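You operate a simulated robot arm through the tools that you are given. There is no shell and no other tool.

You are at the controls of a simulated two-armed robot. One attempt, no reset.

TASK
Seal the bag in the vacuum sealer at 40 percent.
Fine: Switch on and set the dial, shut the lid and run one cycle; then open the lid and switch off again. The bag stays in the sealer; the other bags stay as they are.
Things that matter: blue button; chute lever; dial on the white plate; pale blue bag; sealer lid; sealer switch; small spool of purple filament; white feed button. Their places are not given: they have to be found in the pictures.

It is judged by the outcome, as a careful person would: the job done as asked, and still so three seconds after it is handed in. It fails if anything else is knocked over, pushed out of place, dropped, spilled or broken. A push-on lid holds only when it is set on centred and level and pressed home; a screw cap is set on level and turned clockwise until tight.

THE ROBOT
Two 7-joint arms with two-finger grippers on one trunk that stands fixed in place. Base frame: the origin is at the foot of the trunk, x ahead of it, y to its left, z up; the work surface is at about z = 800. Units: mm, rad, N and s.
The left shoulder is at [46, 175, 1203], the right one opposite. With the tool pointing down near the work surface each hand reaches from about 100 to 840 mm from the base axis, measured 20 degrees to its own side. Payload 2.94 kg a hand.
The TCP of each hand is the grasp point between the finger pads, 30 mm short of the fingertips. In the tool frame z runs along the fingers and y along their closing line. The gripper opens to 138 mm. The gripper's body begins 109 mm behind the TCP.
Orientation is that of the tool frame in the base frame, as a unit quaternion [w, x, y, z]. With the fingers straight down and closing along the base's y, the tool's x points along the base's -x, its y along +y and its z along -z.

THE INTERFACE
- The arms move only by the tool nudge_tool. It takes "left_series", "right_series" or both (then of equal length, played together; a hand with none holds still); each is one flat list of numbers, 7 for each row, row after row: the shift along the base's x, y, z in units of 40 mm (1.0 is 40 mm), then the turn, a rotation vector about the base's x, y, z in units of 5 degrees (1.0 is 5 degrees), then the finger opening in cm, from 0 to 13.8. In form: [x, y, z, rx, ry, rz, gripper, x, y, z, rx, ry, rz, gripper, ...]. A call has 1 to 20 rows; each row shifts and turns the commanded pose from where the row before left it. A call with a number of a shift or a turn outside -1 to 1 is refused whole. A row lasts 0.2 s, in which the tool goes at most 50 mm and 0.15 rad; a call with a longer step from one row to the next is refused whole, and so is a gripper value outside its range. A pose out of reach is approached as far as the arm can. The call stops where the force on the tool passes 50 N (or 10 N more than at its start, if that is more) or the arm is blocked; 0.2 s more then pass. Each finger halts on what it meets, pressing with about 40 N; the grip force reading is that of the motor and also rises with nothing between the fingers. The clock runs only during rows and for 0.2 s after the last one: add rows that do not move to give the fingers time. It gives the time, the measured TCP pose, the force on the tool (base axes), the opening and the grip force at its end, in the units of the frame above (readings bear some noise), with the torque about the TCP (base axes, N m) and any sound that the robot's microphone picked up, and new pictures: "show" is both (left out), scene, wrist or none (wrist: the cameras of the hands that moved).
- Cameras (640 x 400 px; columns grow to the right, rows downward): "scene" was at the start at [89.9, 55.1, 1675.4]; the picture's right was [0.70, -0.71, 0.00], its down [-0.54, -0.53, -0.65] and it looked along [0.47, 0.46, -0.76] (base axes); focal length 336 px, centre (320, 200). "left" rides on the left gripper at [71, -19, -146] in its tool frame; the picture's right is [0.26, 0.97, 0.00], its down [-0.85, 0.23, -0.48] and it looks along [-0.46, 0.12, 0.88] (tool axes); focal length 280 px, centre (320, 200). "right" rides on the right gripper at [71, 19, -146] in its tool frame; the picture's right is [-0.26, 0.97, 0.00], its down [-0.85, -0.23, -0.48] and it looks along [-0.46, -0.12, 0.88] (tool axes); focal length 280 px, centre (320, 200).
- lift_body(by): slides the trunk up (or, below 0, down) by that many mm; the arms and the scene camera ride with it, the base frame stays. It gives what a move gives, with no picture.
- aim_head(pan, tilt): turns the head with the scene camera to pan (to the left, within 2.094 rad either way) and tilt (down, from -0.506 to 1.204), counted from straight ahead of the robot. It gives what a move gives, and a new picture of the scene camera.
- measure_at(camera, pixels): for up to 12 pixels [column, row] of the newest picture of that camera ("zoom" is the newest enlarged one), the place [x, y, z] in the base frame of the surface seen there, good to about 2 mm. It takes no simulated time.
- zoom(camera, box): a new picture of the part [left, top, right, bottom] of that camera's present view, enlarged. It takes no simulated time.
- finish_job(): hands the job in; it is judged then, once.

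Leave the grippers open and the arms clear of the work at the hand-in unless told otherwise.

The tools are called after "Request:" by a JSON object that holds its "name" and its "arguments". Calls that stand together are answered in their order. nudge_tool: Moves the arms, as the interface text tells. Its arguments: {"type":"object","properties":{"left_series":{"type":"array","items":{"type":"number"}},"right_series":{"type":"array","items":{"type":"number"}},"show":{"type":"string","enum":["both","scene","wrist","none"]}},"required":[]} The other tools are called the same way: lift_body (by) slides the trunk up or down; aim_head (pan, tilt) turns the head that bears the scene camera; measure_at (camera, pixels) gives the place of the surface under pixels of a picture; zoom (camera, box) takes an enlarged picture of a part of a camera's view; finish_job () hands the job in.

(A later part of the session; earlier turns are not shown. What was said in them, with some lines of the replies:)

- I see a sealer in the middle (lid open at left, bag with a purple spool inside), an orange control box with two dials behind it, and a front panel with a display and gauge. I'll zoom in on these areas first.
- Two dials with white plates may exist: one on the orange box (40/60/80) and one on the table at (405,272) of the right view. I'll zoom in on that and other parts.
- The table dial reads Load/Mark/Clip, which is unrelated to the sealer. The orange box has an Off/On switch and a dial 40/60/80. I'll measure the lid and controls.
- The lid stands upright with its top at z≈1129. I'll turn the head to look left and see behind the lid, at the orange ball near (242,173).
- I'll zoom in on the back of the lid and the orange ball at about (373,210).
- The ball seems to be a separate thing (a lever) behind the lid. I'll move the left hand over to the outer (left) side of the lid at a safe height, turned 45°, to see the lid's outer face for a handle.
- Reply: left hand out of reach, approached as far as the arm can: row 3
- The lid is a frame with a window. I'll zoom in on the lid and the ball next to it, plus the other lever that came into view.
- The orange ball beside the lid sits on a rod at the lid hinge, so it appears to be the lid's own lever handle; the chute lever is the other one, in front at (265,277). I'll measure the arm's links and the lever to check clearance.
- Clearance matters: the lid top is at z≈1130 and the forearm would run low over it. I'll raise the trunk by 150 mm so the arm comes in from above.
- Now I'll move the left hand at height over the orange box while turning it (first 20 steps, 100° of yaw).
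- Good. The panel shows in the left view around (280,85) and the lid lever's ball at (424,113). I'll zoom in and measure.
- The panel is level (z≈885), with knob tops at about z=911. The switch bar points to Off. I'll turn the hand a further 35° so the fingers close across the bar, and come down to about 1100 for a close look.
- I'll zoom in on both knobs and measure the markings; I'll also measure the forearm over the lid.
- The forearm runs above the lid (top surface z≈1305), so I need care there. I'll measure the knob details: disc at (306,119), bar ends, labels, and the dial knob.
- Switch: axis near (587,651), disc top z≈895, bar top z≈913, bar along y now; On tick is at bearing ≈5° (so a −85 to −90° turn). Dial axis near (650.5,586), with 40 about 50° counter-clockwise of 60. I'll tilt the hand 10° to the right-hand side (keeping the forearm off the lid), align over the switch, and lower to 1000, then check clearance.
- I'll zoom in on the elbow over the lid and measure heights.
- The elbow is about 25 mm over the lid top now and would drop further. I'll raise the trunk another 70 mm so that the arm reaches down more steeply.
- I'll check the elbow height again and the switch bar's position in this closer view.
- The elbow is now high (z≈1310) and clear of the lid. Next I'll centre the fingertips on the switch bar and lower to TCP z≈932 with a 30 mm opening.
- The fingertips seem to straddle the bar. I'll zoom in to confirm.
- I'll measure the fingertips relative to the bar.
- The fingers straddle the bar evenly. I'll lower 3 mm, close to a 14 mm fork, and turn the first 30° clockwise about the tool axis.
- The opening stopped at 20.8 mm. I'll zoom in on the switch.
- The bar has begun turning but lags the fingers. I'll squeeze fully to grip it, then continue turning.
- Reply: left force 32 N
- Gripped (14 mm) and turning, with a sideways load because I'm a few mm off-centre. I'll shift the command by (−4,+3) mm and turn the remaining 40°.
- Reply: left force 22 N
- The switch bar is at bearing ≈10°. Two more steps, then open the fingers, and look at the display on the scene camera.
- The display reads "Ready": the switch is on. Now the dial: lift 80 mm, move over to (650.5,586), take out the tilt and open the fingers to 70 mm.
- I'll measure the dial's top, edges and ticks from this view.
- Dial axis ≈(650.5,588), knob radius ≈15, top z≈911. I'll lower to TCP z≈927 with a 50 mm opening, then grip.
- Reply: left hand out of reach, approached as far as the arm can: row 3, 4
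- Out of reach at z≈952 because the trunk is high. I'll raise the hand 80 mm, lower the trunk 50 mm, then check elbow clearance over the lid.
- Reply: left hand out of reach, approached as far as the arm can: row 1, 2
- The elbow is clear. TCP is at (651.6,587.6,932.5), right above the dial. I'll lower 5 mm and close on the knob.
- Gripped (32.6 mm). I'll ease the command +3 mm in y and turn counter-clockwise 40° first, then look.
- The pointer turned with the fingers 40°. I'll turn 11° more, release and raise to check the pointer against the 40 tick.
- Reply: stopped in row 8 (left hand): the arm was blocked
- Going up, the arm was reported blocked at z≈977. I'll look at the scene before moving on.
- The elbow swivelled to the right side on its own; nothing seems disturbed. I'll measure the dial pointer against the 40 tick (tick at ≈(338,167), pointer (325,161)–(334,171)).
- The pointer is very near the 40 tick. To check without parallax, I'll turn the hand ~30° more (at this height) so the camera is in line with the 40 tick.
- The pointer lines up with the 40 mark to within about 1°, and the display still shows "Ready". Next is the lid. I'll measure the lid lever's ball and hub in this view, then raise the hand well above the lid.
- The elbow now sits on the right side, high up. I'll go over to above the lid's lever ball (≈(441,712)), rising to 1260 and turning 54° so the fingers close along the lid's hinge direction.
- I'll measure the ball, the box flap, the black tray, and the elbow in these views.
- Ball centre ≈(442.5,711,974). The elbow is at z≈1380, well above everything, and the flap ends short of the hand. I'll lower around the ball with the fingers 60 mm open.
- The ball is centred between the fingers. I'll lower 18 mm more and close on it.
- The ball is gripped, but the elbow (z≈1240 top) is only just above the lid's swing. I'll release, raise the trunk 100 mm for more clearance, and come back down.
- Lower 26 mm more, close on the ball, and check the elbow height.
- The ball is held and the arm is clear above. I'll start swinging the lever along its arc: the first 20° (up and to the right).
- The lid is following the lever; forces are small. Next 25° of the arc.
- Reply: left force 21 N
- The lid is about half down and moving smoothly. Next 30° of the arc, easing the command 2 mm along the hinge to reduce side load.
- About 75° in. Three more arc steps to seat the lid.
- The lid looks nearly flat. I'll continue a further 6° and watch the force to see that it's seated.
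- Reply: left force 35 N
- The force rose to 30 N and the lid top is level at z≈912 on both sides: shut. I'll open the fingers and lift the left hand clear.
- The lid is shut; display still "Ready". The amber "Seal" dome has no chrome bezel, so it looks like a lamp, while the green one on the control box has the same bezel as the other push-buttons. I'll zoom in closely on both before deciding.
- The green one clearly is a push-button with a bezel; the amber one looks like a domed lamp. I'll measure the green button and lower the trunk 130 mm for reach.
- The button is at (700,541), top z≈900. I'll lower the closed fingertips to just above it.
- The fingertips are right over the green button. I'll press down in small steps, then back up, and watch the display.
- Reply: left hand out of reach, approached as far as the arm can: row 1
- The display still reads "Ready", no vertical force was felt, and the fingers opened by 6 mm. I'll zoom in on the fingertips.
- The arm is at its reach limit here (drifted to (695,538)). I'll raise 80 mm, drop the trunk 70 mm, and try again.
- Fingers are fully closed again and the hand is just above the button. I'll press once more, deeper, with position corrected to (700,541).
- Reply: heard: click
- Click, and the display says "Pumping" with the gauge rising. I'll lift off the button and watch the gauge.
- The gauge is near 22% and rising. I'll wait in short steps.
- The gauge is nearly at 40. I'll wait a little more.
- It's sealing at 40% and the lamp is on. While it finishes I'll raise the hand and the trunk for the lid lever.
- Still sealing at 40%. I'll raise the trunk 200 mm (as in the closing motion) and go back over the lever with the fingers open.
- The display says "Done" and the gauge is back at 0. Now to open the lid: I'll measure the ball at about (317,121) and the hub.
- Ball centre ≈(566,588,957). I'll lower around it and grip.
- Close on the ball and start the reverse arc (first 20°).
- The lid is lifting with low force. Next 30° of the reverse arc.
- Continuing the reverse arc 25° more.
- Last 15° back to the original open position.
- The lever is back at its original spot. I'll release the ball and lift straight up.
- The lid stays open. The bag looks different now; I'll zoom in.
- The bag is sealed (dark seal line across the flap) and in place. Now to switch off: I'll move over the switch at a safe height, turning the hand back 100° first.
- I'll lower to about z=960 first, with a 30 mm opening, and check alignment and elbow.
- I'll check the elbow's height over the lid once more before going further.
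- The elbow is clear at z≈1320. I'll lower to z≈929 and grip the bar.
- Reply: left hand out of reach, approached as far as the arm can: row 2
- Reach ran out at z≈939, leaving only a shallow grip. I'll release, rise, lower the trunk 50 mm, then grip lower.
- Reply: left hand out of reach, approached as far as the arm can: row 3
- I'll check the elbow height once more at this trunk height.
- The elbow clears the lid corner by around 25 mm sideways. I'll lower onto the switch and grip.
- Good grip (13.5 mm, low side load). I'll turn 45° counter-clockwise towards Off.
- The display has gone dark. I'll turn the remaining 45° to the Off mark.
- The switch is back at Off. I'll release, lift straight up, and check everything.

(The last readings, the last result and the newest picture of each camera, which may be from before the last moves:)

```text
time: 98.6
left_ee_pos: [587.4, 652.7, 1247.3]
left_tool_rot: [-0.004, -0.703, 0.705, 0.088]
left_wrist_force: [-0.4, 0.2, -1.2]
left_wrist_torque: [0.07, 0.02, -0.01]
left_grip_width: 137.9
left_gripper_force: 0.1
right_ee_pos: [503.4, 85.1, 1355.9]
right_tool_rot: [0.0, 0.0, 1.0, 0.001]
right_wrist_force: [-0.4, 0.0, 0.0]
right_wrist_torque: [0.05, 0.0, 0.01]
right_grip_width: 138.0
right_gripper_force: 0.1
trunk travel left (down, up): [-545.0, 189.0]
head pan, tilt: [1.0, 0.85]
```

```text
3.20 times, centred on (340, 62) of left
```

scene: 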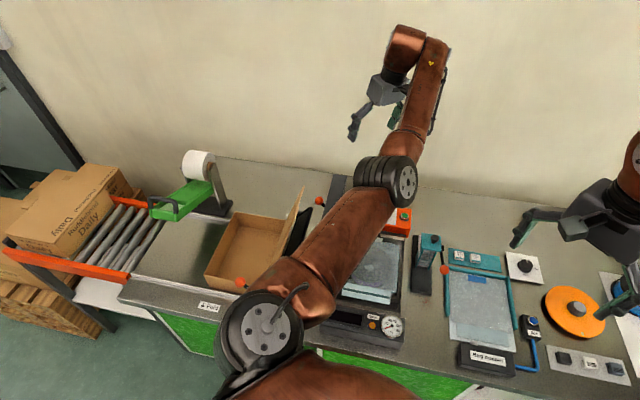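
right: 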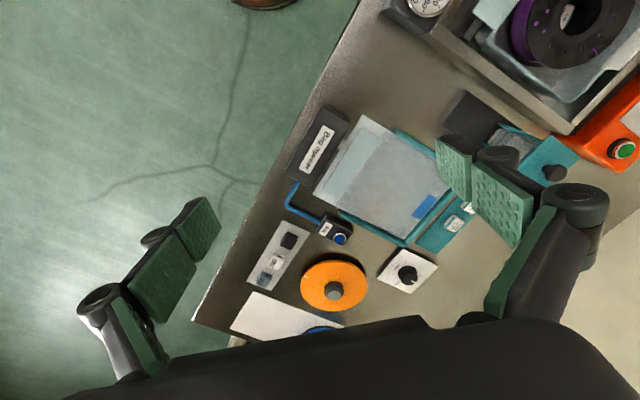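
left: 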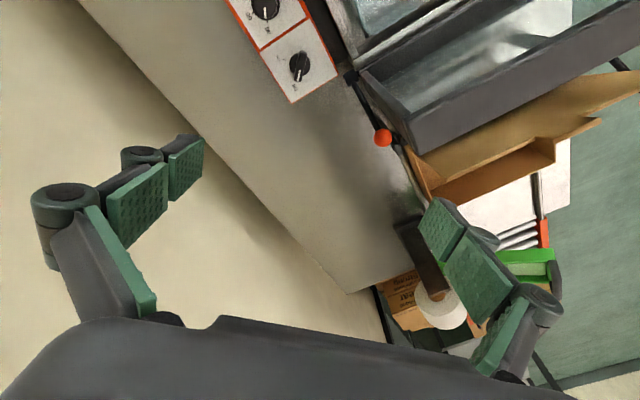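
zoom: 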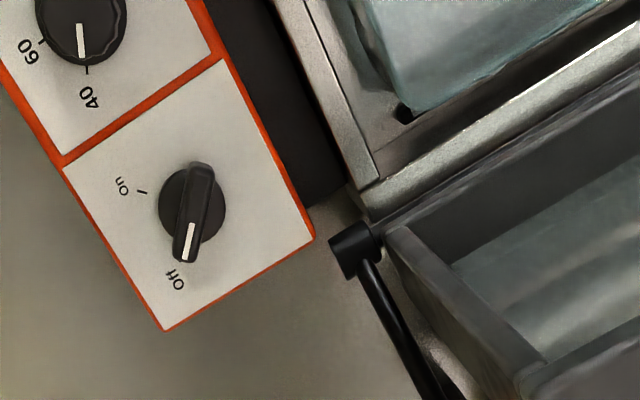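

Off confirmed, dial at 40, lid open. I'll pull the left hand back and up, and take a last overall look.

Request:
{"name": "nudge_tool", "arguments": {"left_series": [0, 0, 0.5, 0, 0, 0, 13.8, 0, 0, 0.5, 0, 0, 0, 13.8, 0, 0, 0.5, 0, 0, 0, 13.8, -0.5, -0.5, 0.5, 0, 0, 0, 13.8, -0.5, -0.5, 0.3, 0, 0, 0, 13.8, -0.5, -0.5, 0, 0, 0, 0, 13.8, -0.5, -0.5, 0, 0, 0, 0, 13.8], "show": "wrist"}}

Request:
{"name": "aim_head", "arguments": {"pan": 0.775, "tilt": 0.859}}

Request:
{"name": "zoom", "arguments": {"camera": "scene", "box": [180, 130, 420, 330]}}

```text
time: 100.2
left_ee_pos: [507.9, 567.5, 1338.6]
left_tool_rot: [-0.001, -0.704, 0.705, 0.088]
left_wrist_force: [-0.6, -0.1, 0.7]
left_wrist_torque: [0.07, -0.05, 0.02]
left_grip_width: 138.2
left_gripper_force: 0.0
right_ee_pos: [502.7, 83.8, 1357.0]
right_tool_rot: [-0.001, 0.001, 1.0, 0.002]
right_wrist_force: [-0.1, -1.1, 0.0]
right_wrist_torque: [0.03, 0.0, -0.03]
right_grip_width: 137.9
right_gripper_force: 0.1
trunk travel left (down, up): [-545.0, 189.0]
head pan, tilt: [1.0, 0.85]
```

left: 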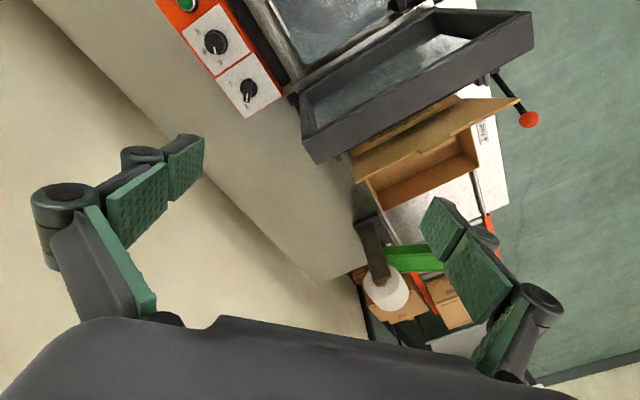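

```text
time: 100.9
left_ee_pos: [507.3, 570.0, 1337.3]
left_tool_rot: [-0.002, -0.704, 0.705, 0.087]
left_wrist_force: [-0.8, 0.8, -0.8]
left_wrist_torque: [0.01, -0.01, 0.02]
left_grip_width: 138.0
left_gripper_force: 0.0
right_ee_pos: [504.1, 84.9, 1355.5]
right_tool_rot: [-0.001, 0.001, 1.0, 0.001]
right_wrist_force: [0.9, -0.8, -0.7]
right_wrist_torque: [0.01, -0.01, 0.04]
right_grip_width: 138.0
right_gripper_force: 0.1
trunk travel left (down, up): [-545.0, 189.0]
head pan, tilt: [0.775, 0.859]
```

scene: 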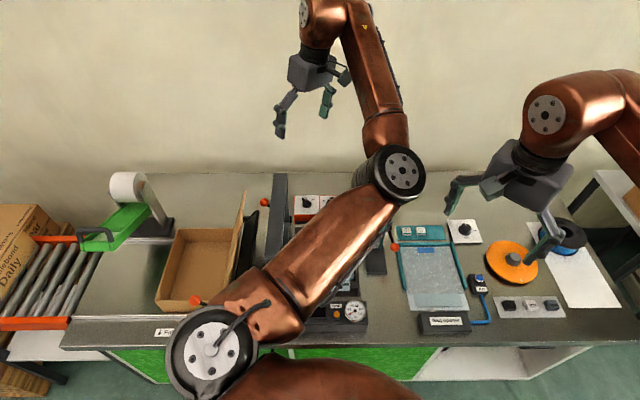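

```text
2.00 times, centred on (300, 230) of scene
```

zoom: 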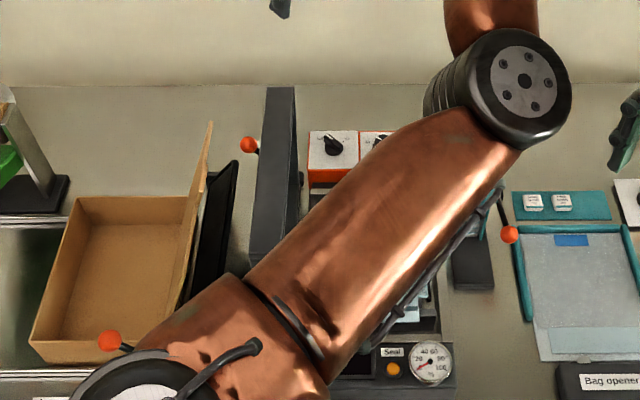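

The bag is sealed and still in the sealer. The lid is open, the switch is off, the other items look unmoved, and both grippers are open and clear of the work. I'm handing in the job.

Request:
{"name": "finish_job", "arguments": {}}

```text
The job is handed in.
```

The bag was sealed at 40 percent, in one cycle, and it is still in the sealer.

- **Dial:** I turned it from 60 to 40; the pointer lines up with the 40 mark to within about 1°.
- **Cycle:** With the switch on and the lid shut, I pressed the green button on the control box. My first press on it missed, but the second one clicked and started the cycle. The display went from "Pumping" to "Sealing" as the gauge reached 40 percent, then showed "Done".
- **Afterwards:** The lid is open again and stayed up once I let go of its lever. A dark seal line shows across the bag's flap. The switch is back at Off and the display is dark.

In my last look nothing else seemed moved or disturbed, though the arm hid part of the sealer. Both grippers are open and both arms are clear of the work.
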